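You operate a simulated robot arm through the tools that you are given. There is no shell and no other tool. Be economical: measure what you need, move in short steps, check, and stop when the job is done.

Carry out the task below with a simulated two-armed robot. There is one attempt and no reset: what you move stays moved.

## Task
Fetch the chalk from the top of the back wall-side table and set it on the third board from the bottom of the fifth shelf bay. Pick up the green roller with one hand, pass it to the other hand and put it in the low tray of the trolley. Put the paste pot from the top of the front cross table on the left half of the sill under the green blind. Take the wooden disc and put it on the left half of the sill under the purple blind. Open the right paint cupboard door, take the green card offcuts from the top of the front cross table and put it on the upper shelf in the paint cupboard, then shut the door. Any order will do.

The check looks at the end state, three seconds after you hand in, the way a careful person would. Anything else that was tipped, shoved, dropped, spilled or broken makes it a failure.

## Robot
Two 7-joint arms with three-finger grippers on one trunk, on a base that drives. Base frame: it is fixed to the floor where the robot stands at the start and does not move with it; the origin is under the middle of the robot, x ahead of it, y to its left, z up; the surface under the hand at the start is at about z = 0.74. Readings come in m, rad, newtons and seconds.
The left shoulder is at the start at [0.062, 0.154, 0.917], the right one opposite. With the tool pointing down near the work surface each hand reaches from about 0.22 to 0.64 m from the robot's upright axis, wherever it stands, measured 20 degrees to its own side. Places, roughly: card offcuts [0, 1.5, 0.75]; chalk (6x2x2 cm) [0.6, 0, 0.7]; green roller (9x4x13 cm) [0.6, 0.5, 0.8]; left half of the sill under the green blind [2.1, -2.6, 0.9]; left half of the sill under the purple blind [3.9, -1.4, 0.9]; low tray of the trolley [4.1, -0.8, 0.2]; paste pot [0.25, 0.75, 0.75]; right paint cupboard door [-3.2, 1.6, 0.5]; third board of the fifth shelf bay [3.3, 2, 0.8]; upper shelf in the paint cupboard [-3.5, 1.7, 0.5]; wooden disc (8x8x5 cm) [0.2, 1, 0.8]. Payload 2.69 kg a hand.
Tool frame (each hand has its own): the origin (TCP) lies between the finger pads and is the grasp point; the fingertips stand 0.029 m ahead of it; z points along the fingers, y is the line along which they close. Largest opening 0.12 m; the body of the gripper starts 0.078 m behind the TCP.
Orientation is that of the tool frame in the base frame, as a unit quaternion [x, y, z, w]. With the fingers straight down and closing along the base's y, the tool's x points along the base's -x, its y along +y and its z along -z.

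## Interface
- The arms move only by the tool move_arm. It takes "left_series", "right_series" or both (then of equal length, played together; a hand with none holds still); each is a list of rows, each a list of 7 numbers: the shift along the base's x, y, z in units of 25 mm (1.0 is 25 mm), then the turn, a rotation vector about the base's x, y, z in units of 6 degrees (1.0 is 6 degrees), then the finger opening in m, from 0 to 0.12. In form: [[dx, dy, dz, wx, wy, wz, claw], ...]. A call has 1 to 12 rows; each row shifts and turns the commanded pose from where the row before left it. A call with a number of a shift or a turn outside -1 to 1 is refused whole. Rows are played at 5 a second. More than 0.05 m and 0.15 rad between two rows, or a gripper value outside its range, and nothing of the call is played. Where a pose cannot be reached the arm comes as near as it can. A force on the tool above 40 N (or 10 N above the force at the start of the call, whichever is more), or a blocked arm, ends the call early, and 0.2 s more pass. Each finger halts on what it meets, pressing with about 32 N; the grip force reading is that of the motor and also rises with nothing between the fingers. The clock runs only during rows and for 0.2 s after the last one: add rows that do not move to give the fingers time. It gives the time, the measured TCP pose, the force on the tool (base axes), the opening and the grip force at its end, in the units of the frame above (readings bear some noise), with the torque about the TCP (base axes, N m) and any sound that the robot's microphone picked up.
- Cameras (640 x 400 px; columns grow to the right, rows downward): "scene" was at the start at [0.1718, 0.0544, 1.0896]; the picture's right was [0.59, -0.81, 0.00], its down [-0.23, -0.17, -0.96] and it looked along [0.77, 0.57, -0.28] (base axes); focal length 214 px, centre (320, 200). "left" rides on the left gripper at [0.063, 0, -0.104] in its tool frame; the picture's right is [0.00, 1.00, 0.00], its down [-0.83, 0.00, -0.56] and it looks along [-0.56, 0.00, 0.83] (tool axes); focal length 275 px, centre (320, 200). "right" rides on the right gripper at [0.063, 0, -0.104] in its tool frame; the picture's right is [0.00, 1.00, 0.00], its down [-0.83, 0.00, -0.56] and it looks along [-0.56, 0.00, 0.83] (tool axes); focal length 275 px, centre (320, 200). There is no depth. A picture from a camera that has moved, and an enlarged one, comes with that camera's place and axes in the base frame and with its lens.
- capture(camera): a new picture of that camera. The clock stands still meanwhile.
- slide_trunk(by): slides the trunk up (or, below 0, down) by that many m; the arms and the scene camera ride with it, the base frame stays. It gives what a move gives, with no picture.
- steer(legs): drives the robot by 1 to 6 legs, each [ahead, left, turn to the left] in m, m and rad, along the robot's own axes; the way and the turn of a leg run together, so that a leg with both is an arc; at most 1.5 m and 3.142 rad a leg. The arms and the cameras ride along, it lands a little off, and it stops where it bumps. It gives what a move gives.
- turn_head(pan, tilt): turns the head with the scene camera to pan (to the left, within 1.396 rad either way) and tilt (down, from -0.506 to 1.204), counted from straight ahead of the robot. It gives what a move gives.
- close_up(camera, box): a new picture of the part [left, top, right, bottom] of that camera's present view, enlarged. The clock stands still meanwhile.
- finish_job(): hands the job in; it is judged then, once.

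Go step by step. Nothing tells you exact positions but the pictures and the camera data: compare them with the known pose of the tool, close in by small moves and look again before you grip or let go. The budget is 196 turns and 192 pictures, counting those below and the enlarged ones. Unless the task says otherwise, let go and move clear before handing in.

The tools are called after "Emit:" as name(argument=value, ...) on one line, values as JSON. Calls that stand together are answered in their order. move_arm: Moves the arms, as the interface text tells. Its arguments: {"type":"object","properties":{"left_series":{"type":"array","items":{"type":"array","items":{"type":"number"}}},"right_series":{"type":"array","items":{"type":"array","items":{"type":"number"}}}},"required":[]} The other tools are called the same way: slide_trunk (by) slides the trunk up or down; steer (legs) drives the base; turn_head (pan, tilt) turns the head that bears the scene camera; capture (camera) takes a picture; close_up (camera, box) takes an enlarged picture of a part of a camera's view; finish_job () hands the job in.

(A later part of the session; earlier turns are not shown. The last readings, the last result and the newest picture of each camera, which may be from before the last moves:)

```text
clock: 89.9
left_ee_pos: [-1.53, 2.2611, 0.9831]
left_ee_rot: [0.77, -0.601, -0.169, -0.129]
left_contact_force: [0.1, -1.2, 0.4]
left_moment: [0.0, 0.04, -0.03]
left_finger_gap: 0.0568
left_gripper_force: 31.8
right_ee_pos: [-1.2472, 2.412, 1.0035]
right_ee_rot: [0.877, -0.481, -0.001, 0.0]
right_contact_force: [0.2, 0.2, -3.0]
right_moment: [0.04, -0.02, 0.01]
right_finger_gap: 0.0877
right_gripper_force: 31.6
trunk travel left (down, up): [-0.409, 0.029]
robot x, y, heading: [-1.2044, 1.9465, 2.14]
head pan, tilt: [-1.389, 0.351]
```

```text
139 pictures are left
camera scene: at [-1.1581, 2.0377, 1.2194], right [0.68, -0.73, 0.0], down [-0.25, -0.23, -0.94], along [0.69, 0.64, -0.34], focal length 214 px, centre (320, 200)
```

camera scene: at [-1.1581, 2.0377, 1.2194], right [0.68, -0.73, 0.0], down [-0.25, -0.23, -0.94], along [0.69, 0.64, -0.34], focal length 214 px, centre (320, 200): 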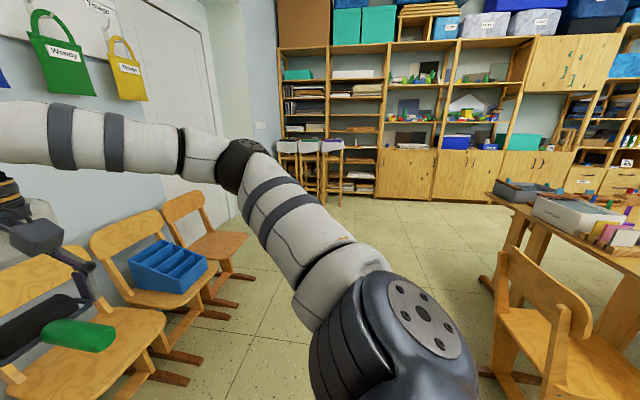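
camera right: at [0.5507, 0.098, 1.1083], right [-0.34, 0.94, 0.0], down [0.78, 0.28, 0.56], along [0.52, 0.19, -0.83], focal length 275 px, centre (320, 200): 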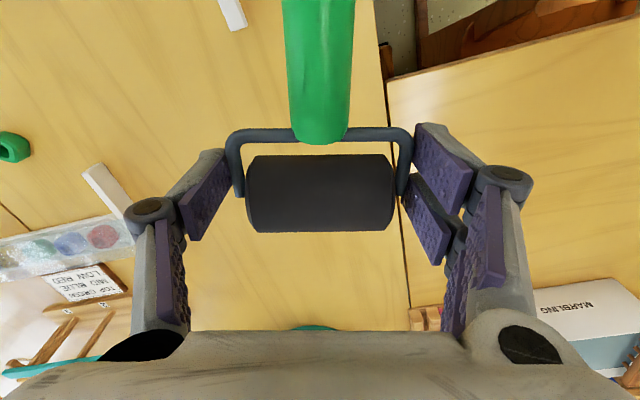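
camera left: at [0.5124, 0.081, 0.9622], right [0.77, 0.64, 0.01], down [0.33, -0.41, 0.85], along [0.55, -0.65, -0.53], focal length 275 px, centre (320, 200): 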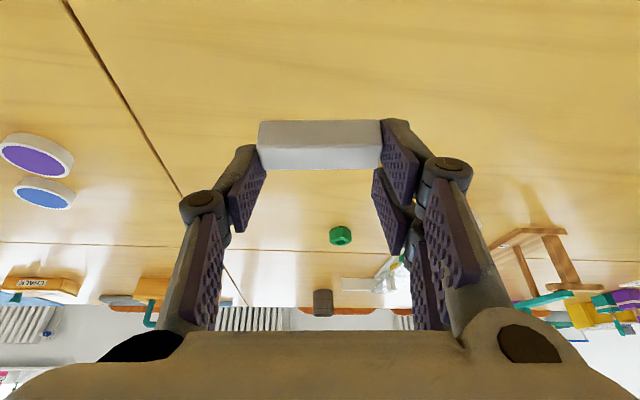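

The corridor towards the shelf wall is clear. I'll turn right and drive along it.

Emit:
steer(legs=[[0, 0, -1.55], [1.3, 0.05, 0], [1.2, 0.0, 0]])

Emit:
turn_head(pan=-0.9, tilt=0.25)

Emit:
capture(camera="scene")

Emit:
turn_head(pan=0.0, tilt=0.25)

Emit:
capture(camera="scene")

```text
clock: 105.8
left_ee_pos: [1.1267, 3.7396, 0.983]
left_ee_rot: [-0.139, 0.968, 0.032, 0.208]
left_contact_force: [0.4, -0.1, -0.5]
left_moment: [0.0, 0.0, 0.04]
left_finger_gap: 0.0567
left_gripper_force: 31.8
right_ee_pos: [1.2892, 3.4622, 1.0041]
right_ee_rot: [-0.3, 0.954, 0.0, 0.0]
right_contact_force: [0.5, -0.2, -1.9]
right_moment: [0.02, -0.02, -0.03]
right_finger_gap: 0.0877
right_gripper_force: 31.6
trunk travel left (down, up): [-0.409, 0.029]
robot x, y, heading: [0.8256, 3.3999, 0.614]
head pan, tilt: [-1.389, 0.351]
```

```text
clock: 106.8
left_ee_pos: [1.1269, 3.7392, 0.9834]
left_ee_rot: [-0.14, 0.967, 0.032, 0.209]
left_contact_force: [0.4, 0.4, 0.2]
left_moment: [-0.01, -0.01, -0.01]
left_finger_gap: 0.0567
left_gripper_force: 32.0
right_ee_pos: [1.2903, 3.4624, 1.0035]
right_ee_rot: [-0.299, 0.954, 0.0, 0.0]
right_contact_force: [0.1, 0.0, -2.5]
right_moment: [0.01, 0.01, -0.02]
right_finger_gap: 0.0878
right_gripper_force: 32.0
trunk travel left (down, up): [-0.409, 0.029]
robot x, y, heading: [0.8196, 3.4042, 0.611]
head pan, tilt: [-0.901, 0.25]
```

```text
138 pictures are left
camera scene: at [0.9434, 3.397, 1.2288], right [-0.29, -0.96, 0.0], down [-0.24, 0.07, -0.97], along [0.93, -0.28, -0.25], focal length 214 px, centre (320, 200)
```

scene: 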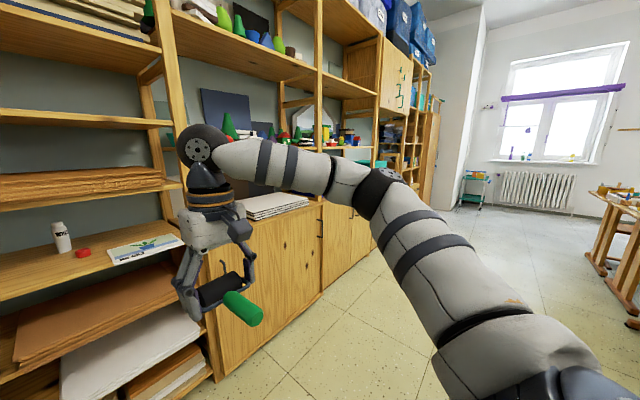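

```text
clock: 108.0
left_ee_pos: [1.126, 3.7397, 0.9842]
left_ee_rot: [-0.14, 0.967, 0.032, 0.209]
left_contact_force: [-0.4, 0.5, -1.6]
left_moment: [0.06, -0.02, 0.0]
left_finger_gap: 0.0566
left_gripper_force: 31.8
right_ee_pos: [1.2901, 3.4624, 1.0031]
right_ee_rot: [-0.301, 0.954, 0.0, -0.001]
right_contact_force: [-0.4, -0.3, -2.6]
right_moment: [-0.02, 0.01, 0.02]
right_finger_gap: 0.0875
right_gripper_force: 31.8
trunk travel left (down, up): [-0.409, 0.029]
robot x, y, heading: [0.8229, 3.4029, 0.606]
head pan, tilt: [0.0, 0.25]
```

```text
137 pictures are left
camera scene: at [0.9307, 3.4773, 1.2288], right [0.57, -0.82, 0.0], down [-0.2, -0.14, -0.97], along [0.8, 0.55, -0.25], focal length 214 px, centre (320, 200)
```

scene: 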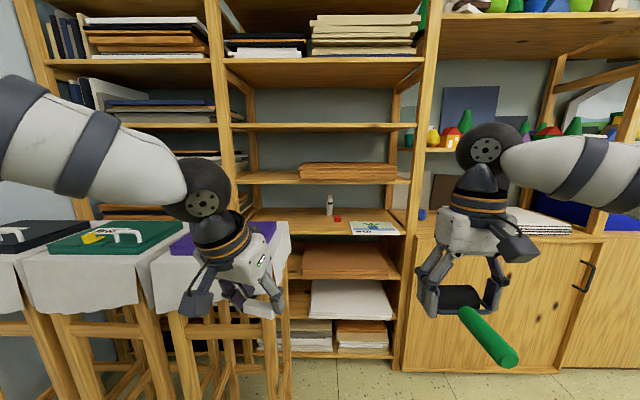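

The shelf front is about 0.7 m ahead. I'll turn right and drive along the shelf wall towards the fifth bay.

Emit:
steer(legs=[[-0.05, 0, 0], [0, 0, -1.57], [1.2, 0, 0]])

Emit:
turn_head(pan=0.0, tilt=0.3)

Emit:
capture(camera="scene")

Emit:
turn_head(pan=1.0, tilt=0.15)

Emit:
capture(camera="scene")

```text
clock: 118.4
left_ee_pos: [1.8116, 2.0977, 0.983]
left_ee_rot: [0.582, 0.785, -0.125, 0.171]
left_contact_force: [-0.2, -0.1, -0.2]
left_moment: [0.01, 0.0, -0.02]
left_finger_gap: 0.0566
left_gripper_force: 31.9
right_ee_pos: [1.5367, 1.9306, 1.0038]
right_ee_rot: [0.459, 0.888, 0.0, 0.001]
right_contact_force: [-0.8, 0.1, -2.4]
right_moment: [0.02, 0.02, -0.01]
right_finger_gap: 0.0877
right_gripper_force: 31.5
trunk travel left (down, up): [-0.409, 0.029]
robot x, y, heading: [1.4734, 2.3966, -0.958]
head pan, tilt: [0.0, 0.25]
```

```text
clock: 119.0
left_ee_pos: [1.8116, 2.0971, 0.9826]
left_ee_rot: [0.582, 0.785, -0.125, 0.171]
left_contact_force: [0.1, 0.6, -0.4]
left_moment: [0.07, 0.0, -0.01]
left_finger_gap: 0.0567
left_gripper_force: 32.4
right_ee_pos: [1.535, 1.9323, 1.0026]
right_ee_rot: [0.46, 0.888, -0.001, 0.0]
right_contact_force: [1.0, 0.0, -2.5]
right_moment: [-0.03, 0.02, -0.05]
right_finger_gap: 0.0878
right_gripper_force: 32.4
trunk travel left (down, up): [-0.409, 0.029]
robot x, y, heading: [1.4719, 2.4002, -0.948]
head pan, tilt: [0.0, 0.3]
```

```text
136 pictures are left
camera scene: at [1.5488, 2.2902, 1.2241], right [-0.82, -0.58, 0.0], down [-0.17, 0.24, -0.96], along [0.55, -0.78, -0.3], focal length 214 px, centre (320, 200)
```

scene: 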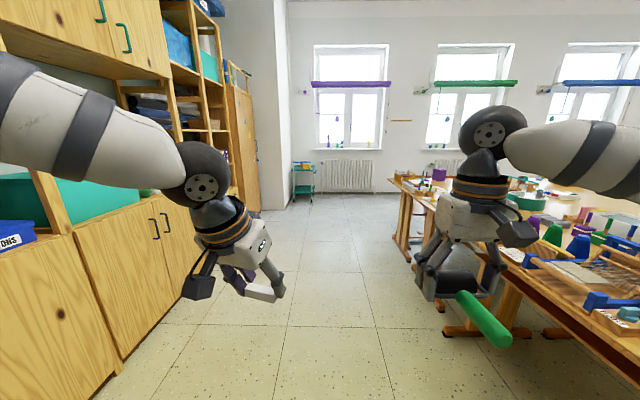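

```text
clock: 120.3
left_ee_pos: [1.8119, 2.0966, 0.9829]
left_ee_rot: [0.583, 0.785, -0.125, 0.171]
left_contact_force: [0.2, -0.2, -0.4]
left_moment: [-0.02, 0.0, 0.01]
left_finger_gap: 0.0567
left_gripper_force: 31.8
right_ee_pos: [1.5349, 1.931, 1.0044]
right_ee_rot: [0.459, 0.888, 0.0, 0.0]
right_contact_force: [0.2, -0.7, -2.4]
right_moment: [-0.01, 0.0, -0.02]
right_finger_gap: 0.088
right_gripper_force: 32.5
trunk travel left (down, up): [-0.409, 0.029]
robot x, y, heading: [1.476, 2.3949, -0.955]
head pan, tilt: [1.0, 0.15]
```

```text
135 pictures are left
camera scene: at [1.5875, 2.3705, 1.2381], right [0.04, -1.0, 0.0], down [-0.15, -0.01, -0.99], along [0.99, 0.04, -0.15], focal length 214 px, centre (320, 200)
```

scene: 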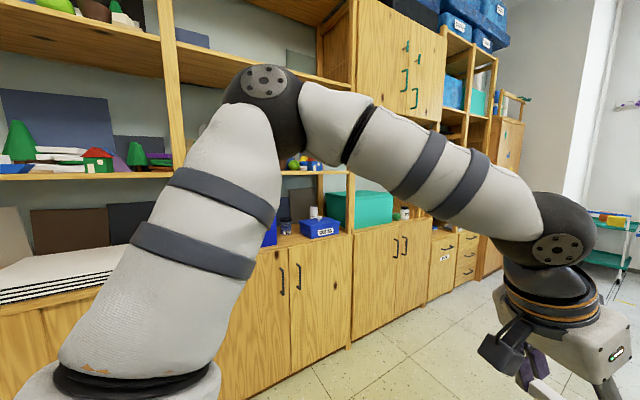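

The fifth bay seems to be the one with the upper doors and the teal box on its worktop. I'll drive on 1.1 m and look at it.

Emit:
steer(legs=[[1.1, 0, 0]])

Emit:
turn_head(pan=1.35, tilt=0.25)

Emit:
capture(camera="scene")

```text
clock: 125.9
left_ee_pos: [2.4468, 1.2058, 0.9834]
left_ee_rot: [0.581, 0.786, -0.124, 0.171]
left_contact_force: [0.6, -0.5, -0.4]
left_moment: [0.0, 0.01, -0.02]
left_finger_gap: 0.0567
left_gripper_force: 32.0
right_ee_pos: [2.1722, 1.0387, 1.0041]
right_ee_rot: [0.458, 0.889, 0.001, 0.0]
right_contact_force: [-0.1, -0.2, -2.4]
right_moment: [0.02, 0.02, 0.02]
right_finger_gap: 0.0877
right_gripper_force: 31.8
trunk travel left (down, up): [-0.409, 0.029]
robot x, y, heading: [2.1052, 1.5027, -0.951]
head pan, tilt: [1.0, 0.15]
```

```text
clock: 126.7
left_ee_pos: [2.448, 1.206, 0.9828]
left_ee_rot: [0.581, 0.786, -0.124, 0.171]
left_contact_force: [-0.2, -0.7, -0.5]
left_moment: [0.01, -0.02, -0.02]
left_finger_gap: 0.0566
left_gripper_force: 31.6
right_ee_pos: [2.1727, 1.0385, 1.0028]
right_ee_rot: [0.458, 0.889, 0.001, 0.0]
right_contact_force: [0.4, 0.6, -3.0]
right_moment: [-0.01, 0.0, 0.01]
right_finger_gap: 0.0876
right_gripper_force: 32.2
trunk travel left (down, up): [-0.409, 0.029]
robot x, y, heading: [2.1067, 1.5079, -0.951]
head pan, tilt: [1.349, 0.25]
```

```text
134 pictures are left
camera scene: at [2.2155, 1.5098, 1.2289], right [0.39, -0.92, 0.0], down [-0.23, -0.1, -0.97], along [0.89, 0.38, -0.25], focal length 214 px, centre (320, 200)
```

scene: 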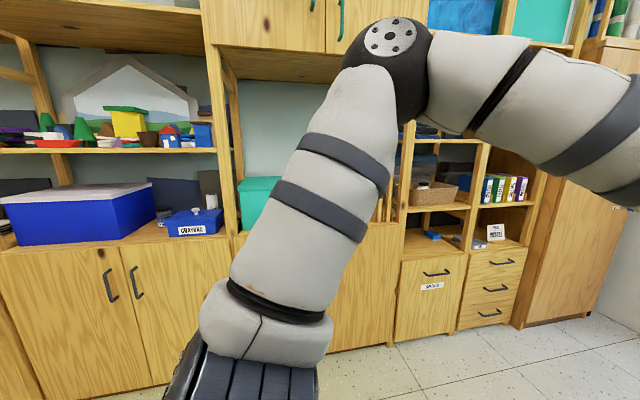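

Emit:
steer(legs=[[0.1, 0, 0], [0, 0, 1.53]])

Emit:
turn_head(pan=0.0, tilt=0.35)

Emit:
capture(camera="scene")

```text
clock: 131.6
left_ee_pos: [2.4807, 1.7486, 0.9827]
left_ee_rot: [-0.121, 0.97, 0.028, 0.21]
left_contact_force: [0.6, 0.1, -0.4]
left_moment: [0.0, 0.02, -0.03]
left_finger_gap: 0.0567
left_gripper_force: 32.0
right_ee_pos: [2.6349, 1.4649, 1.0025]
right_ee_rot: [-0.282, 0.959, 0.0, 0.0]
right_contact_force: [0.7, 0.6, -3.0]
right_moment: [0.0, -0.01, 0.0]
right_finger_gap: 0.0874
right_gripper_force: 32.0
trunk travel left (down, up): [-0.409, 0.029]
robot x, y, heading: [2.1663, 1.4243, 0.57]
head pan, tilt: [1.349, 0.25]
```

```text
clock: 133.1
left_ee_pos: [2.4813, 1.7492, 0.9836]
left_ee_rot: [-0.121, 0.97, 0.028, 0.21]
left_contact_force: [-0.3, -0.6, -0.2]
left_moment: [-0.03, -0.02, 0.0]
left_finger_gap: 0.0569
left_gripper_force: 32.5
right_ee_pos: [2.6354, 1.465, 1.0034]
right_ee_rot: [-0.281, 0.96, -0.001, -0.001]
right_contact_force: [-0.5, -1.0, -3.0]
right_moment: [-0.01, 0.01, 0.01]
right_finger_gap: 0.0878
right_gripper_force: 32.3
trunk travel left (down, up): [-0.409, 0.029]
robot x, y, heading: [2.1655, 1.4228, 0.571]
head pan, tilt: [0.0, 0.351]
```

```text
133 pictures are left
camera scene: at [2.2754, 1.4928, 1.2194], right [0.54, -0.84, 0.0], down [-0.29, -0.19, -0.94], along [0.79, 0.51, -0.34], focal length 214 px, centre (320, 200)
```

scene: 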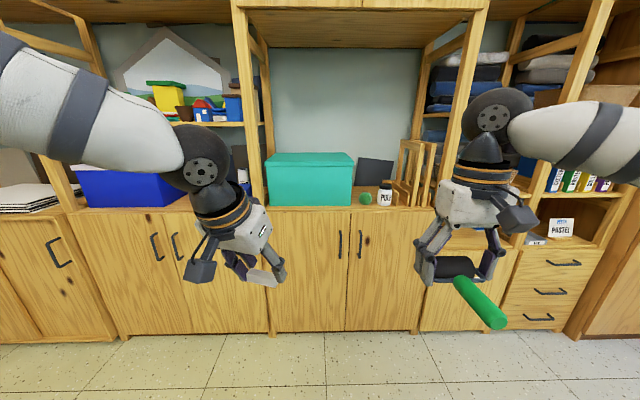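

Emit:
close_up(camera="scene", box=[260, 140, 450, 260])

```text
3.33 times, centred on (355, 200) of scene
camera zoom: at [2.2754, 1.4928, 1.2194], right [0.54, -0.84, 0.0], down [-0.29, -0.19, -0.94], along [0.79, 0.51, -0.34], focal length 715 px, centre (203, 200)
```

zoom: 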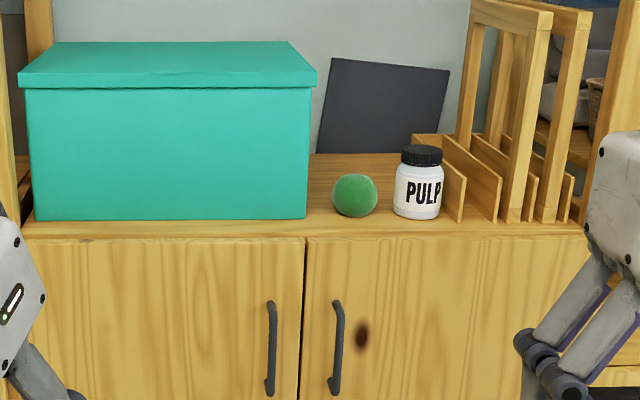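

I'll set the chalk in the free strip in front of the teal box, at about [3.14, 1.97, 0.815]. First I'll square the left hand and pull the roller hand back, then drive closer.

Emit:
move_arm(left_series=[[0, 0, 0, 0, 0, 0.8, 0], [0, 0, 0, 0, 0, 0.8, 0], [0, 0, 0, 0, 0, 0.8, 0], [0, 0, 0, 0, 0, 0.8, 0]], right_series=[[-0.7, -0.45, 0, 0, 0, 0, 0.02], [-0.7, -0.45, 0, 0, 0, 0, 0.02], [-0.7, -0.45, 0, 0, 0, 0, 0.02], [-0.6, -0.4, 0, 0, 0, 0, 0.02]])

Emit:
steer(legs=[[0.1, -0.227, 0.015], [0.5, 0, 0]])

Emit:
capture(camera="scene")

Emit:
capture(camera="left")

```text
clock: 134.1
left_ee_pos: [2.4818, 1.748, 0.9843]
left_ee_rot: [-0.282, 0.936, 0.062, 0.202]
left_contact_force: [-0.5, 0.2, -0.2]
left_moment: [0.01, -0.03, 0.01]
left_finger_gap: 0.0567
left_gripper_force: 32.0
right_ee_pos: [2.5652, 1.4211, 1.0032]
right_ee_rot: [-0.281, 0.96, 0.0, 0.0]
right_contact_force: [-0.1, 0.6, -2.2]
right_moment: [-0.01, 0.0, 0.0]
right_finger_gap: 0.0878
right_gripper_force: 31.7
trunk travel left (down, up): [-0.409, 0.029]
robot x, y, heading: [2.1665, 1.4245, 0.569]
head pan, tilt: [0.0, 0.351]
```

```text
clock: 139.0
left_ee_pos: [3.1032, 1.8925, 0.9846]
left_ee_rot: [-0.287, 0.935, 0.064, 0.201]
left_contact_force: [0.2, -0.6, -0.1]
left_moment: [0.02, -0.04, -0.04]
left_finger_gap: 0.0568
left_gripper_force: 32.7
right_ee_pos: [3.1908, 1.5668, 1.003]
right_ee_rot: [-0.286, 0.958, 0.0, -0.001]
right_contact_force: [0.4, -0.6, -2.0]
right_moment: [-0.01, 0.01, -0.01]
right_finger_gap: 0.0882
right_gripper_force: 31.5
trunk travel left (down, up): [-0.409, 0.029]
robot x, y, heading: [2.7898, 1.5657, 0.587]
head pan, tilt: [0.0, 0.351]
```

```text
131 pictures are left
camera scene: at [2.9, 1.6343, 1.2193], right [0.55, -0.84, 0.0], down [-0.29, -0.19, -0.94], along [0.79, 0.52, -0.34], focal length 214 px, centre (320, 200)
```

scene: 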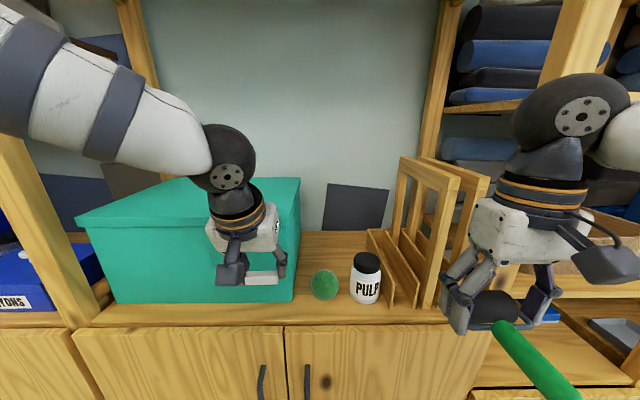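

```text
130 pictures are left
camera left: at [3.0215, 1.8351, 1.052], right [-0.56, 0.83, 0.01], down [0.44, 0.29, 0.85], along [0.7, 0.48, -0.53], focal length 275 px, centre (320, 200)
```

left: 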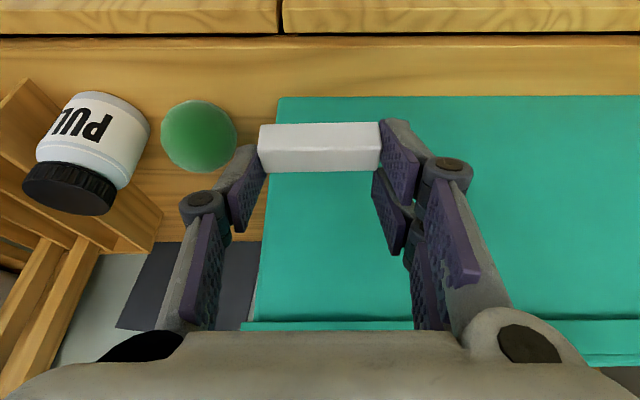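

Emit:
move_arm(left_series=[[0.16, 0.9, 0, 0, 0, 0, 0], [0.16, 0.9, -0.3, 0, 0, 0, 0], [0.16, 0.9, -0.7, 0, 0, 0, 0], [0, 0, -1, 0, 0, 0, 0], [0, 0, -1, 0, 0, 0, 0], [0, 0, -0.8, 0, 0, 0, 0]])

Emit:
capture(camera="scene")

Emit:
capture(camera="left")

```text
clock: 140.4
left_ee_pos: [3.1144, 1.958, 0.8885]
left_ee_rot: [-0.286, 0.934, 0.064, 0.202]
left_contact_force: [0.1, 0.0, 0.1]
left_moment: [0.01, 0.0, 0.0]
left_finger_gap: 0.0566
left_gripper_force: 32.2
right_ee_pos: [3.1912, 1.5655, 1.0032]
right_ee_rot: [-0.286, 0.958, -0.001, 0.0]
right_contact_force: [-0.9, -0.4, -2.1]
right_moment: [-0.04, 0.0, -0.02]
right_finger_gap: 0.0878
right_gripper_force: 31.8
trunk travel left (down, up): [-0.409, 0.029]
robot x, y, heading: [2.7891, 1.5633, 0.583]
head pan, tilt: [0.0, 0.351]
```

```text
129 pictures are left
camera scene: at [2.8999, 1.6341, 1.2193], right [0.55, -0.84, 0.0], down [-0.29, -0.19, -0.94], along [0.79, 0.52, -0.34], focal length 214 px, centre (320, 200)
```

scene: 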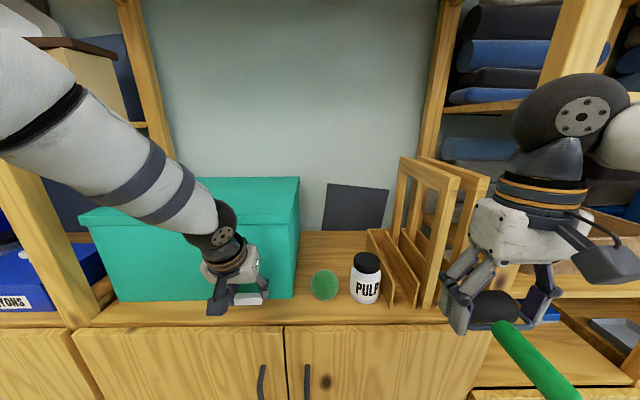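

```text
128 pictures are left
camera left: at [3.0328, 1.9021, 0.9571], right [-0.56, 0.83, 0.01], down [0.44, 0.29, 0.85], along [0.7, 0.48, -0.53], focal length 275 px, centre (320, 200)
```

left: 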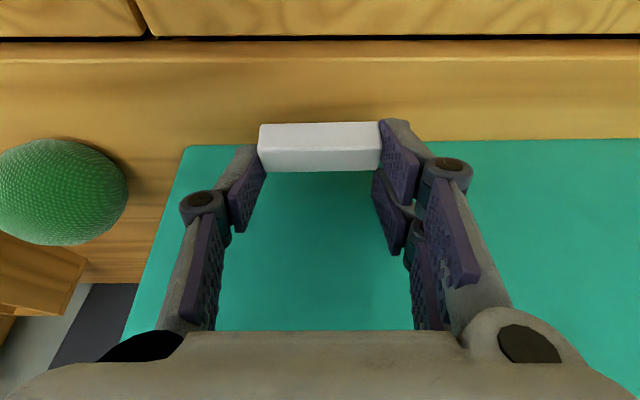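

Emit:
move_arm(left_series=[[0.2, 0.13, -0.5, 0, 0, 0, 0], [0, 0, -0.4, 0, 0, 0, 0], [0, 0, -0.2, 0, 0, 0, 0], [0, 0, 0, 0, 0, 0, 0]])

Emit:
capture(camera="left")

Emit:
close_up(camera="scene", box=[180, 240, 320, 330])

```text
clock: 141.4
left_ee_pos: [3.1201, 1.9602, 0.8632]
left_ee_rot: [-0.286, 0.934, 0.064, 0.205]
left_contact_force: [-4.7, -2.7, 20.4]
left_moment: [0.29, 0.15, 0.2]
left_finger_gap: 0.0569
left_gripper_force: 31.6
right_ee_pos: [3.1892, 1.5646, 1.0032]
right_ee_rot: [-0.285, 0.958, 0.001, 0.002]
right_contact_force: [0.5, -0.4, -3.2]
right_moment: [-0.02, -0.01, -0.03]
right_finger_gap: 0.0877
right_gripper_force: 32.4
trunk travel left (down, up): [-0.409, 0.029]
robot x, y, heading: [2.7885, 1.5628, 0.583]
head pan, tilt: [0.0, 0.351]
```

```text
127 pictures are left
camera left: at [3.0376, 1.9046, 0.9321], right [-0.56, 0.83, 0.01], down [0.44, 0.29, 0.85], along [0.71, 0.48, -0.52], focal length 275 px, centre (320, 200)
```

left: 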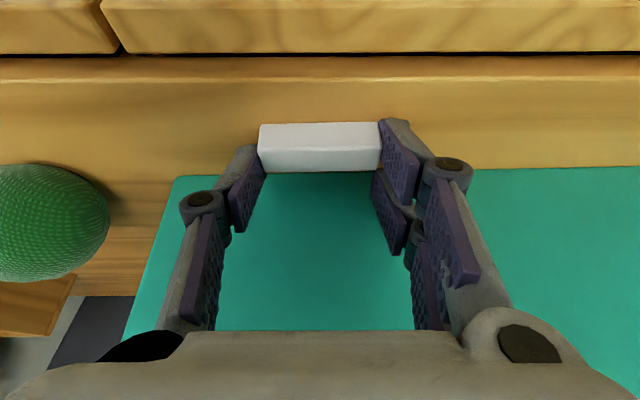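

```text
4.44 times, centred on (250, 285) of scene
camera zoom: at [2.8979, 1.6325, 1.22], right [0.55, -0.84, 0.0], down [-0.29, -0.19, -0.94], along [0.79, 0.52, -0.34], focal length 953 px, centre (631, -178)
```

zoom: 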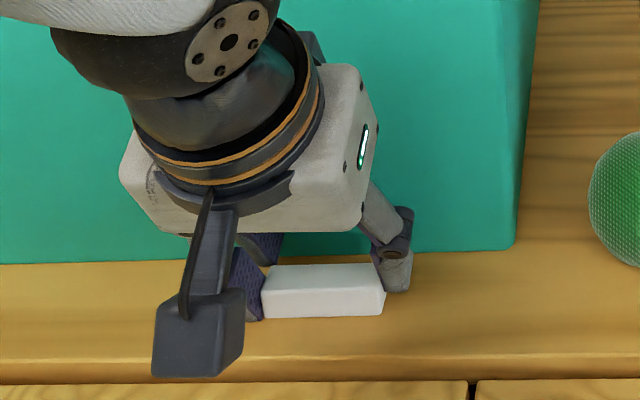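

The chalk is touching down on the board. I'll release and rise.

Emit:
move_arm(left_series=[[0, 0, 0.12, 0, 0, 0, 0.0], [0, 0, 0, 0, 0, 0, 0.065], [0, 0, 0, 0, 0, 0, 0.08], [0, 0, 0.4, 0, 0, 0, 0.08], [0, 0, 1, 0, 0, 0, 0.08], [0, 0, 1, 0, 0, 0, 0.08], [0, 0, 1, 0, 0, 0, 0.08], [-0.6, -0.4, 0.5, 0, 0, 0, 0.08]])

Emit:
capture(camera="left")

Emit:
capture(camera="scene")

```text
clock: 143.2
left_ee_pos: [3.1045, 1.9533, 0.9628]
left_ee_rot: [-0.286, 0.935, 0.063, 0.202]
left_contact_force: [-0.2, 0.5, 0.7]
left_moment: [0.0, -0.01, 0.0]
left_finger_gap: 0.0802
left_gripper_force: 0.0
right_ee_pos: [3.1909, 1.5676, 1.0036]
right_ee_rot: [-0.287, 0.958, 0.0, 0.0]
right_contact_force: [0.0, 0.1, -2.7]
right_moment: [-0.01, -0.03, -0.01]
right_finger_gap: 0.0879
right_gripper_force: 31.8
trunk travel left (down, up): [-0.409, 0.029]
robot x, y, heading: [2.7893, 1.5607, 0.581]
head pan, tilt: [0.0, 0.351]
```

```text
125 pictures are left
camera left: at [3.0226, 1.8961, 1.0303], right [-0.56, 0.83, 0.0], down [0.44, 0.29, 0.85], along [0.7, 0.48, -0.53], focal length 275 px, centre (320, 200)
```

left: 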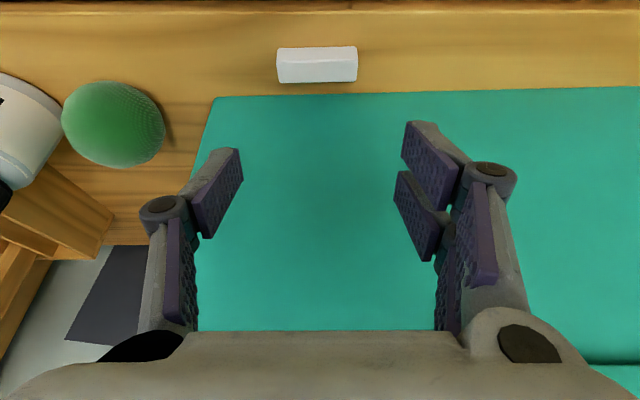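

```text
124 pictures are left
camera scene: at [2.8988, 1.6349, 1.2194], right [0.55, -0.84, 0.0], down [-0.29, -0.19, -0.94], along [0.79, 0.52, -0.34], focal length 214 px, centre (320, 200)
```

scene: 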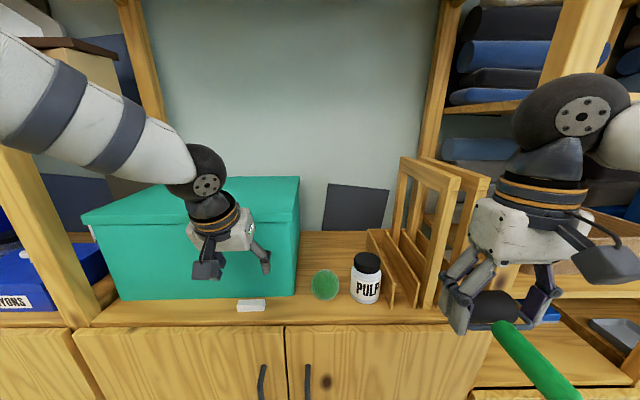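

The chalk is on the board. Now to the trolley with the roller: I'll back off, turn right and drive on.

Emit:
steer(legs=[[-0.4, 0, 0], [0, 0, -1.55], [1.1, 0, 0]])

Emit:
turn_head(pan=0.0, tilt=0.45)

Emit:
capture(camera="scene")

```text
clock: 154.7
left_ee_pos: [3.4695, 0.1388, 0.9622]
left_ee_rot: [0.449, 0.868, -0.096, 0.188]
left_contact_force: [0.2, 0.1, -0.2]
left_moment: [-0.05, -0.04, -0.02]
left_finger_gap: 0.0797
left_gripper_force: 0.0
right_ee_pos: [3.0854, 0.0436, 1.002]
right_ee_rot: [0.465, 0.885, -0.001, 0.0]
right_contact_force: [0.5, -0.4, -3.2]
right_moment: [-0.01, 0.03, 0.02]
right_finger_gap: 0.0875
right_gripper_force: 32.2
trunk travel left (down, up): [-0.409, 0.029]
robot x, y, heading: [3.0709, 0.4431, -0.969]
head pan, tilt: [0.0, 0.351]
```

```text
clock: 155.3
left_ee_pos: [3.4696, 0.138, 0.961]
left_ee_rot: [0.448, 0.869, -0.096, 0.188]
left_contact_force: [0.1, 0.1, 0.1]
left_moment: [0.01, 0.0, -0.02]
left_finger_gap: 0.08
left_gripper_force: 0.1
right_ee_pos: [3.0846, 0.044, 1.0029]
right_ee_rot: [0.465, 0.886, 0.0, 0.0]
right_contact_force: [0.0, 0.4, -2.5]
right_moment: [0.02, 0.02, 0.03]
right_finger_gap: 0.0878
right_gripper_force: 32.2
trunk travel left (down, up): [-0.409, 0.029]
robot x, y, heading: [3.0732, 0.4426, -0.971]
head pan, tilt: [0.0, 0.45]
```

```text
123 pictures are left
camera scene: at [3.1472, 0.3373, 1.2102], right [-0.82, -0.57, 0.0], down [-0.25, 0.36, -0.9], along [0.51, -0.74, -0.43], focal length 214 px, centre (320, 200)
```

scene: 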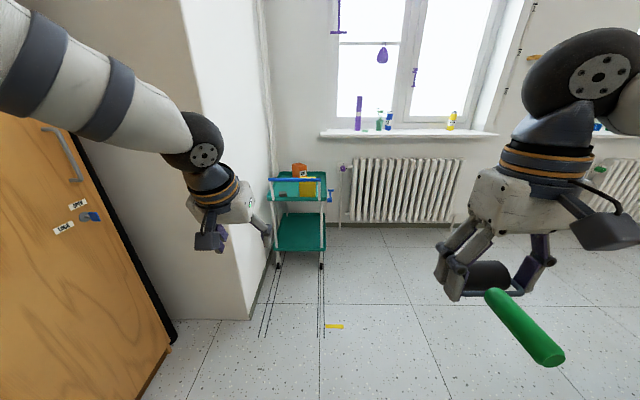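

The trolley stands ahead with its low tray empty. I'll come alongside it, with the trolley on my right, so that the right hand can reach in under the upper tray with a sideways tilt.

Emit:
steer(legs=[[0.88, -0.22, 0], [0, 0, 1.555]])

Emit:
turn_head(pan=-0.9, tilt=0.6)

Emit:
capture(camera="scene")

```text
clock: 163.9
left_ee_pos: [3.6979, -0.0139, 0.9607]
left_ee_rot: [-0.294, 0.932, 0.065, 0.201]
left_contact_force: [-0.1, 0.7, 0.6]
left_moment: [0.0, 0.01, -0.01]
left_finger_gap: 0.0799
left_gripper_force: 0.0
right_ee_pos: [3.7916, -0.4, 1.0028]
right_ee_rot: [-0.294, 0.956, 0.0, 0.0]
right_contact_force: [0.0, 0.0, -2.2]
right_moment: [0.0, 0.04, -0.03]
right_finger_gap: 0.0876
right_gripper_force: 32.1
trunk travel left (down, up): [-0.409, 0.029]
robot x, y, heading: [3.3969, -0.4078, 0.598]
head pan, tilt: [0.0, 0.45]
```

```text
clock: 165.1
left_ee_pos: [3.6989, -0.0147, 0.9615]
left_ee_rot: [-0.293, 0.932, 0.065, 0.201]
left_contact_force: [0.6, 0.1, 0.1]
left_moment: [-0.03, 0.03, -0.02]
left_finger_gap: 0.0799
left_gripper_force: 0.0
right_ee_pos: [3.7909, -0.3994, 1.0036]
right_ee_rot: [-0.294, 0.956, 0.0, 0.0]
right_contact_force: [-0.6, -0.1, -2.2]
right_moment: [0.0, -0.03, 0.0]
right_finger_gap: 0.0877
right_gripper_force: 32.2
trunk travel left (down, up): [-0.409, 0.029]
robot x, y, heading: [3.3901, -0.4075, 0.6]
head pan, tilt: [-0.901, 0.6]
```

```text
122 pictures are left
camera scene: at [3.5065, -0.4142, 1.1966], right [-0.3, -0.95, 0.0], down [-0.54, 0.17, -0.83], along [0.79, -0.25, -0.56], focal length 214 px, centre (320, 200)
```

scene: 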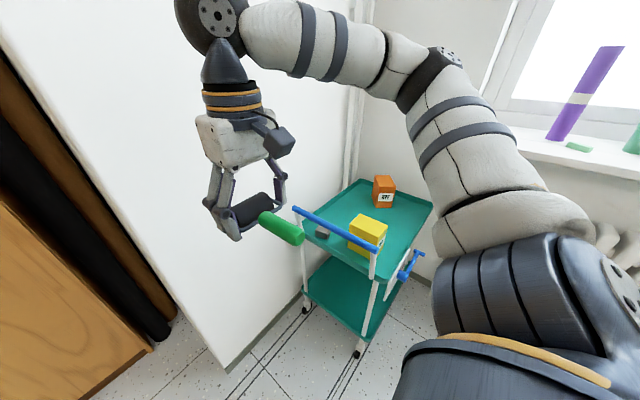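

The low tray spans roughly p 2.80 to 3.11 and q -2.70 to -3.2, and its front is open. I'll shift the base slightly, lower the trunk and pull the left hand in.

Emit:
move_arm(left_series=[[-0.8, -0.5, 0, 0, 0, 0, 0.05], [-0.8, -0.5, 0, 0, 0, 0, 0.05], [-0.8, -0.5, 0, 0, 0, 0, 0.05], [-0.8, -0.5, 0, 0, 0, 0, 0.05]])

Emit:
slide_trunk(by=-0.38)

Emit:
steer(legs=[[0.1, -0.06, 0]])

Emit:
turn_head(pan=-0.9, tilt=0.4)

Emit:
capture(camera="scene")

Emit:
capture(camera="right")

```text
clock: 166.1
left_ee_pos: [3.619, -0.0646, 0.9617]
left_ee_rot: [-0.293, 0.932, 0.065, 0.201]
left_contact_force: [-0.5, 1.3, 0.1]
left_moment: [0.02, 0.0, -0.02]
left_finger_gap: 0.0499
left_gripper_force: 0.0
right_ee_pos: [3.7914, -0.3993, 1.0038]
right_ee_rot: [-0.294, 0.956, 0.0, -0.001]
right_contact_force: [-0.3, -0.5, -2.8]
right_moment: [0.0, -0.01, 0.02]
right_finger_gap: 0.0878
right_gripper_force: 31.6
trunk travel left (down, up): [-0.409, 0.029]
robot x, y, heading: [3.3933, -0.4105, 0.596]
head pan, tilt: [-0.901, 0.6]
```

```text
clock: 169.8
left_ee_pos: [3.6091, -0.0487, 0.5758]
left_ee_rot: [-0.298, 0.932, 0.048, 0.199]
left_contact_force: [0.2, 0.3, -0.3]
left_moment: [0.03, 0.02, -0.04]
left_finger_gap: 0.0502
left_gripper_force: 0.1
right_ee_pos: [3.7712, -0.3827, 0.6351]
right_ee_rot: [-0.302, 0.953, -0.017, 0.017]
right_contact_force: [0.3, -0.1, -2.6]
right_moment: [-0.02, 0.01, 0.0]
right_finger_gap: 0.0877
right_gripper_force: 32.4
trunk travel left (down, up): [-0.029, 0.409]
robot x, y, heading: [3.3902, -0.4077, 0.596]
head pan, tilt: [-0.901, 0.6]
```

```text
clock: 170.5
left_ee_pos: [3.6098, -0.047, 0.5771]
left_ee_rot: [-0.298, 0.933, 0.055, 0.195]
left_contact_force: [-0.1, 0.2, 0.9]
left_moment: [-0.02, -0.01, -0.01]
left_finger_gap: 0.05
left_gripper_force: 0.1
right_ee_pos: [3.7733, -0.3789, 0.6335]
right_ee_rot: [-0.31, 0.95, -0.013, 0.018]
right_contact_force: [0.3, 0.7, -2.4]
right_moment: [-0.02, 0.01, -0.01]
right_finger_gap: 0.088
right_gripper_force: 32.6
trunk travel left (down, up): [-0.029, 0.409]
robot x, y, heading: [3.3847, -0.3994, 0.604]
head pan, tilt: [-0.901, 0.6]
stopped in leg 1: the robot was blocked; the commanded pose is now the measured one
```

```text
clock: 171.2
left_ee_pos: [3.6115, -0.0457, 0.5759]
left_ee_rot: [-0.297, 0.933, 0.053, 0.196]
left_contact_force: [-0.2, 1.4, -0.5]
left_moment: [0.0, -0.01, 0.01]
left_finger_gap: 0.0501
left_gripper_force: 0.0
right_ee_pos: [3.7741, -0.3792, 0.6335]
right_ee_rot: [-0.309, 0.951, -0.014, 0.015]
right_contact_force: [-0.6, -0.2, -1.6]
right_moment: [0.0, 0.02, 0.04]
right_finger_gap: 0.0878
right_gripper_force: 31.7
trunk travel left (down, up): [-0.029, 0.409]
robot x, y, heading: [3.3864, -0.3979, 0.602]
head pan, tilt: [-0.901, 0.4]
```

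```text
121 pictures are left
camera scene: at [3.6104, -0.3178, 0.8043], right [-0.3, -0.96, 0.01], down [-0.35, 0.1, -0.93], along [0.89, -0.28, -0.37], focal length 214 px, centre (320, 200)
```

scene: 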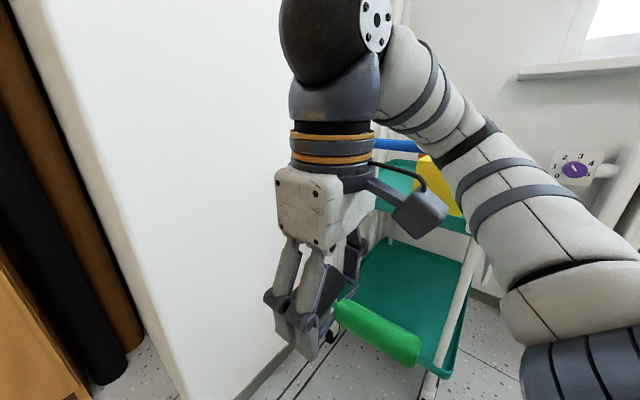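

```text
120 pictures are left
camera right: at [3.7177, -0.414, 0.7366], right [-0.59, 0.81, -0.04], down [0.65, 0.5, 0.57], along [0.48, 0.31, -0.82], focal length 275 px, centre (320, 200)
```

right: 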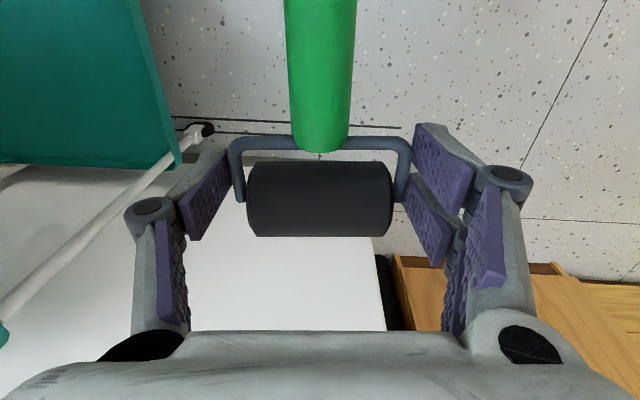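

The trunk folds forward as it sinks, which helps the reach. I'll roll the right hand 36 degrees towards the trolley and lower it in front of the tray opening.

Emit:
move_arm(right_series=[[0, 0, -1, -0.83, -0.555, 0, 0.02], [0, 0, -1, -0.83, -0.555, 0, 0.02], [0, 0, -1, -0.83, -0.555, 0, 0.02], [0, 0, -1, -0.83, -0.555, 0, 0.02], [0, 0, -1, -0.83, -0.555, 0, 0.02], [0, 0, -1, -0.83, -0.555, 0, 0.02]])

Emit:
capture(camera="scene")

Emit:
capture(camera="right")

```text
clock: 172.6
left_ee_pos: [3.6224, -0.0535, 0.5771]
left_ee_rot: [-0.295, 0.935, 0.062, 0.189]
left_contact_force: [0.6, 0.9, 0.2]
left_moment: [0.06, 0.02, 0.01]
left_finger_gap: 0.0502
left_gripper_force: 0.1
right_ee_pos: [3.7883, -0.3868, 0.4747]
right_ee_rot: [-0.291, 0.903, -0.301, 0.091]
right_contact_force: [-0.2, -0.4, -2.2]
right_moment: [0.05, 0.05, -0.01]
right_finger_gap: 0.0879
right_gripper_force: 31.7
trunk travel left (down, up): [-0.029, 0.409]
robot x, y, heading: [3.3885, -0.3994, 0.601]
head pan, tilt: [-0.901, 0.4]
```

```text
119 pictures are left
camera scene: at [3.6261, -0.3285, 0.8012], right [-0.3, -0.96, 0.0], down [-0.37, 0.12, -0.92], along [0.88, -0.27, -0.39], focal length 214 px, centre (320, 200)
```

scene: 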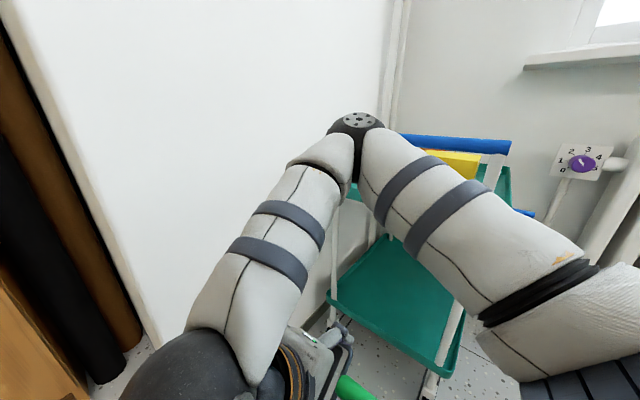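

```text
118 pictures are left
camera right: at [3.6982, -0.3738, 0.5601], right [-0.47, 0.65, -0.6], down [0.48, 0.76, 0.44], along [0.74, -0.08, -0.67], focal length 275 px, centre (320, 200)
```

right: 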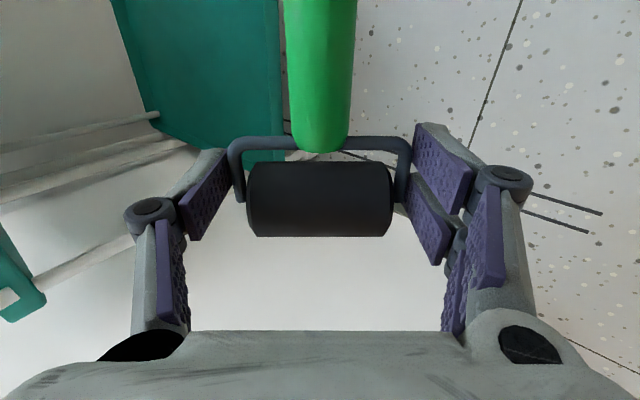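

The elbow folds up over the trolley's bar because I'm too close. I'll sidestep 0.16 m away so the arm can reach in straighter.

Emit:
steer(legs=[[0.0, 0.16, 0]])

Emit:
move_arm(right_series=[[0.55, -0.83, -0.6, 0, 0, 0, 0.02], [0.55, -0.83, -0.6, 0, 0, 0, 0.02], [0.55, -0.83, -0.6, 0, 0, 0, 0.02], [0.55, -0.83, -0.6, 0, 0, 0, 0.02], [0.55, -0.83, -0.6, 0, 0, 0, 0.02], [0.55, -0.83, -0.6, 0, 0, 0, 0.02], [0.55, -0.83, 0, 0, 0, 0, 0.02]])

Emit:
capture(camera="scene")

Emit:
capture(camera="right")

```text
clock: 174.5
left_ee_pos: [3.5326, 0.0775, 0.5772]
left_ee_rot: [-0.297, 0.934, 0.063, 0.188]
left_contact_force: [0.5, -0.5, 0.1]
left_moment: [-0.01, 0.0, 0.01]
left_finger_gap: 0.0501
left_gripper_force: 0.1
right_ee_pos: [3.697, -0.2563, 0.4754]
right_ee_rot: [-0.293, 0.903, -0.301, 0.093]
right_contact_force: [-0.1, -0.7, -1.9]
right_moment: [0.03, 0.02, 0.0]
right_finger_gap: 0.0879
right_gripper_force: 32.3
trunk travel left (down, up): [-0.029, 0.409]
robot x, y, heading: [3.2989, -0.2724, 0.604]
head pan, tilt: [-0.901, 0.4]
```

```text
clock: 176.1
left_ee_pos: [3.5323, 0.0779, 0.5776]
left_ee_rot: [-0.297, 0.934, 0.062, 0.189]
left_contact_force: [-0.8, -0.1, -0.3]
left_moment: [-0.03, -0.02, -0.04]
left_finger_gap: 0.0501
left_gripper_force: 0.0
right_ee_pos: [3.7963, -0.3976, 0.3838]
right_ee_rot: [-0.294, 0.903, -0.301, 0.092]
right_contact_force: [-0.3, 0.5, -2.5]
right_moment: [-0.01, 0.04, 0.02]
right_finger_gap: 0.0877
right_gripper_force: 32.4
right hand out of reach, approached as far as the arm can: row 3
trunk travel left (down, up): [-0.029, 0.409]
robot x, y, heading: [3.2991, -0.271, 0.604]
head pan, tilt: [-0.901, 0.4]
```

```text
117 pictures are left
camera scene: at [3.5367, -0.1977, 0.8012], right [-0.29, -0.96, 0.0], down [-0.37, 0.11, -0.92], along [0.88, -0.27, -0.39], focal length 214 px, centre (320, 200)
```

scene: 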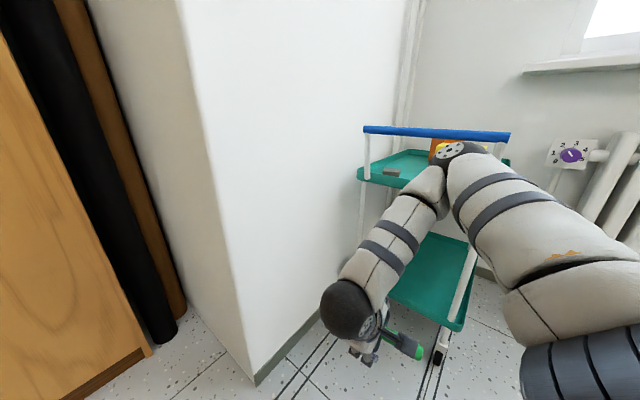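

```text
116 pictures are left
camera right: at [3.7089, -0.3838, 0.4694], right [-0.48, 0.64, -0.6], down [0.48, 0.76, 0.44], along [0.74, -0.08, -0.67], focal length 275 px, centre (320, 200)
```

right: 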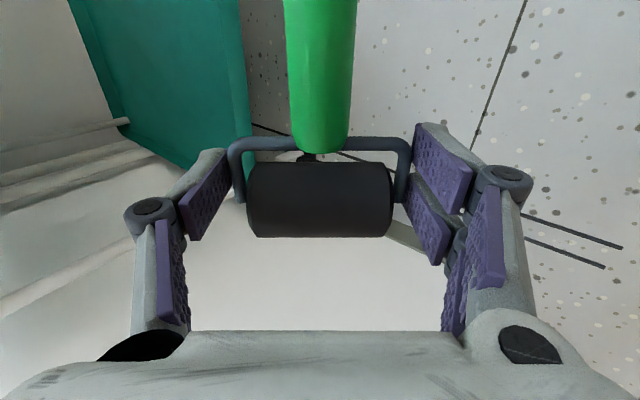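

The elbow still swings over the trolley. I'll step well clear and turn to face the trolley, reaching in frontally instead.

Emit:
steer(legs=[[0.0, 0.3, 0], [0, 0, -1.57]])

Emit:
turn_head(pan=0.0, tilt=0.4)

Emit:
capture(camera="scene")

```text
clock: 182.8
left_ee_pos: [3.4807, -0.2601, 0.577]
left_ee_rot: [0.45, 0.871, -0.089, 0.178]
left_contact_force: [-0.6, -0.8, -0.1]
left_moment: [-0.01, 0.02, -0.01]
left_finger_gap: 0.05
left_gripper_force: 0.1
right_ee_pos: [3.0076, -0.5253, 0.385]
right_ee_rot: [0.431, 0.846, -0.279, -0.147]
right_contact_force: [-0.3, 0.2, -2.9]
right_moment: [0.01, -0.01, -0.01]
right_finger_gap: 0.0878
right_gripper_force: 31.8
trunk travel left (down, up): [-0.029, 0.409]
robot x, y, heading: [3.1296, -0.0297, -0.969]
head pan, tilt: [-0.901, 0.4]
```

```text
clock: 184.0
left_ee_pos: [3.4823, -0.2586, 0.5771]
left_ee_rot: [0.45, 0.871, -0.088, 0.177]
left_contact_force: [-0.3, -0.1, 0.3]
left_moment: [0.01, 0.04, -0.02]
left_finger_gap: 0.0498
left_gripper_force: 0.0
right_ee_pos: [3.007, -0.5242, 0.3832]
right_ee_rot: [0.431, 0.846, -0.278, -0.148]
right_contact_force: [0.1, 0.1, -2.3]
right_moment: [0.05, -0.02, -0.02]
right_finger_gap: 0.0877
right_gripper_force: 31.9
trunk travel left (down, up): [-0.029, 0.409]
robot x, y, heading: [3.1315, -0.029, -0.969]
head pan, tilt: [0.0, 0.4]
```

```text
115 pictures are left
camera scene: at [3.2864, -0.2521, 0.8012], right [-0.82, -0.57, 0.0], down [-0.22, 0.32, -0.92], along [0.52, -0.76, -0.39], focal length 214 px, centre (320, 200)
```

scene: 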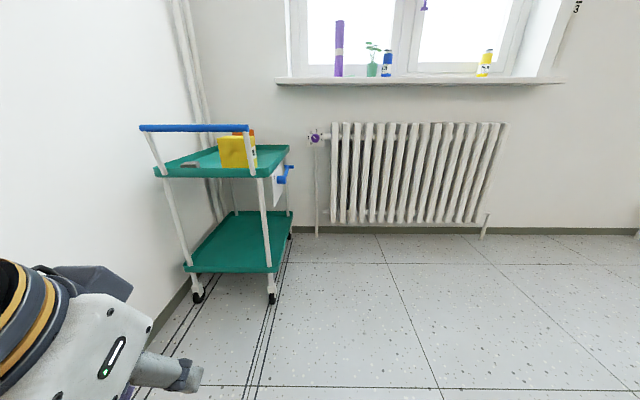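

From here I can see the whole trolley. I'll yaw the right hand so that it leans forward with the roller handle pointing sideways, here in free space.

Emit:
move_arm(right_series=[[0.77, 0.2, 0, 0, 0, 1, 0.02], [0.77, 0.2, 0, 0, 0, 1, 0.02], [0.77, 0.2, 0, 0, 0, 1, 0.02], [0.77, 0.2, 0, 0, 0, 1, 0.02], [0.77, 0.2, 0, 0, 0, 1, 0.02], [0.77, 0.2, 0, 0, 0, 1, 0.02], [0.77, 0.2, 0, 0, 0, 1, 0.02], [0.77, 0.2, 0, 0, 0, 1, 0.02], [0.77, 0.2, 0, 0, 0, 1, 0.02], [0.77, 0.2, 0, 0, 0, 1, 0.02], [0.77, 0.2, 0, 0, 0, 1, 0.02], [0.77, 0.2, 0, 0, 0, 1, 0.02]])

Emit:
move_arm(right_series=[[0.5, 0, 0, 0, 0, 1, 0.02], [0.3, -0.3, 0, 0, 0, 1, 0.02], [0.3, -0.3, 0, 0, 0, 1, 0.02]])

Emit:
capture(camera="scene")

```text
clock: 186.6
left_ee_pos: [3.481, -0.2594, 0.5764]
left_ee_rot: [0.45, 0.871, -0.089, 0.177]
left_contact_force: [-0.2, 0.1, 0.3]
left_moment: [0.0, 0.02, 0.04]
left_finger_gap: 0.0502
left_gripper_force: 0.1
right_ee_pos: [3.2508, -0.4801, 0.3741]
right_ee_rot: [-0.15, 0.937, -0.312, 0.045]
right_contact_force: [0.3, 0.5, -2.7]
right_moment: [0.0, 0.02, 0.02]
right_finger_gap: 0.0878
right_gripper_force: 32.7
right hand out of reach, approached as far as the arm can: row 1, 2, 3, 4, 5
trunk travel left (down, up): [-0.029, 0.409]
robot x, y, heading: [3.1313, -0.0274, -0.963]
head pan, tilt: [0.0, 0.4]
```

```text
clock: 187.4
left_ee_pos: [3.4803, -0.2582, 0.5772]
left_ee_rot: [0.451, 0.87, -0.089, 0.177]
left_contact_force: [0.8, -0.6, 0.4]
left_moment: [-0.03, -0.01, -0.04]
left_finger_gap: 0.0502
left_gripper_force: 0.0
right_ee_pos: [3.2779, -0.4974, 0.3744]
right_ee_rot: [-0.295, 0.902, -0.301, 0.094]
right_contact_force: [-0.1, -0.6, -2.2]
right_moment: [0.01, 0.03, -0.01]
right_finger_gap: 0.0877
right_gripper_force: 32.0
trunk travel left (down, up): [-0.029, 0.409]
robot x, y, heading: [3.1285, -0.028, -0.964]
head pan, tilt: [0.0, 0.4]
```

```text
114 pictures are left
camera scene: at [3.2865, -0.252, 0.8012], right [-0.82, -0.57, 0.0], down [-0.22, 0.32, -0.92], along [0.52, -0.76, -0.39], focal length 214 px, centre (320, 200)
```

scene: 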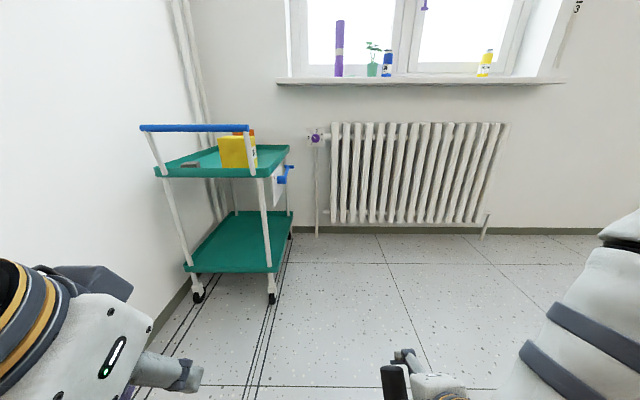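

The hand now leans forward with the handle to the right. I'll approach the low tray diagonally from its open right side, starting from a standoff position.

Emit:
steer(legs=[[0.63, -0.34, 0], [0, 0, 0.964]])

Emit:
turn_head(pan=0.0, tilt=0.55)

Emit:
capture(camera="scene")

```text
clock: 193.7
left_ee_pos: [3.5991, -0.5824, 0.5768]
left_ee_rot: [-0.003, 0.98, 0.003, 0.199]
left_contact_force: [0.9, -0.5, 0.3]
left_moment: [0.0, 0.02, 0.03]
left_finger_gap: 0.05
left_gripper_force: 0.1
right_ee_pos: [3.6775, -0.8849, 0.3745]
right_ee_rot: [0.677, -0.665, 0.223, -0.221]
right_contact_force: [0.3, 0.3, -2.7]
right_moment: [-0.01, 0.03, -0.04]
right_finger_gap: 0.0876
right_gripper_force: 32.3
trunk travel left (down, up): [-0.029, 0.409]
robot x, y, heading: [3.2075, -0.7336, -0.01]
head pan, tilt: [0.0, 0.4]
```

```text
clock: 194.4
left_ee_pos: [3.5991, -0.5845, 0.5772]
left_ee_rot: [-0.003, 0.98, 0.003, 0.198]
left_contact_force: [-0.5, 0.4, 0.0]
left_moment: [0.01, 0.0, -0.04]
left_finger_gap: 0.05
left_gripper_force: 0.1
right_ee_pos: [3.6767, -0.8856, 0.3751]
right_ee_rot: [0.677, -0.665, 0.223, -0.221]
right_contact_force: [0.0, -0.7, -1.9]
right_moment: [0.04, 0.03, -0.01]
right_finger_gap: 0.0877
right_gripper_force: 31.6
trunk travel left (down, up): [-0.029, 0.409]
robot x, y, heading: [3.2043, -0.736, -0.009]
head pan, tilt: [0.0, 0.55]
```

```text
113 pictures are left
camera scene: at [3.4785, -0.7386, 0.7875], right [-0.01, -1.0, 0.0], down [-0.52, 0.0, -0.85], along [0.85, -0.01, -0.52], focal length 214 px, centre (320, 200)
```

scene: 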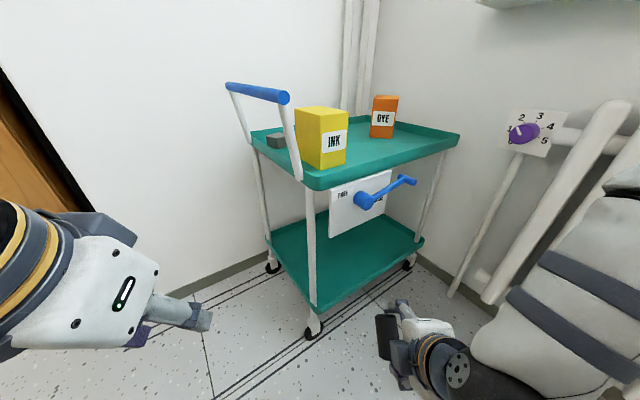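

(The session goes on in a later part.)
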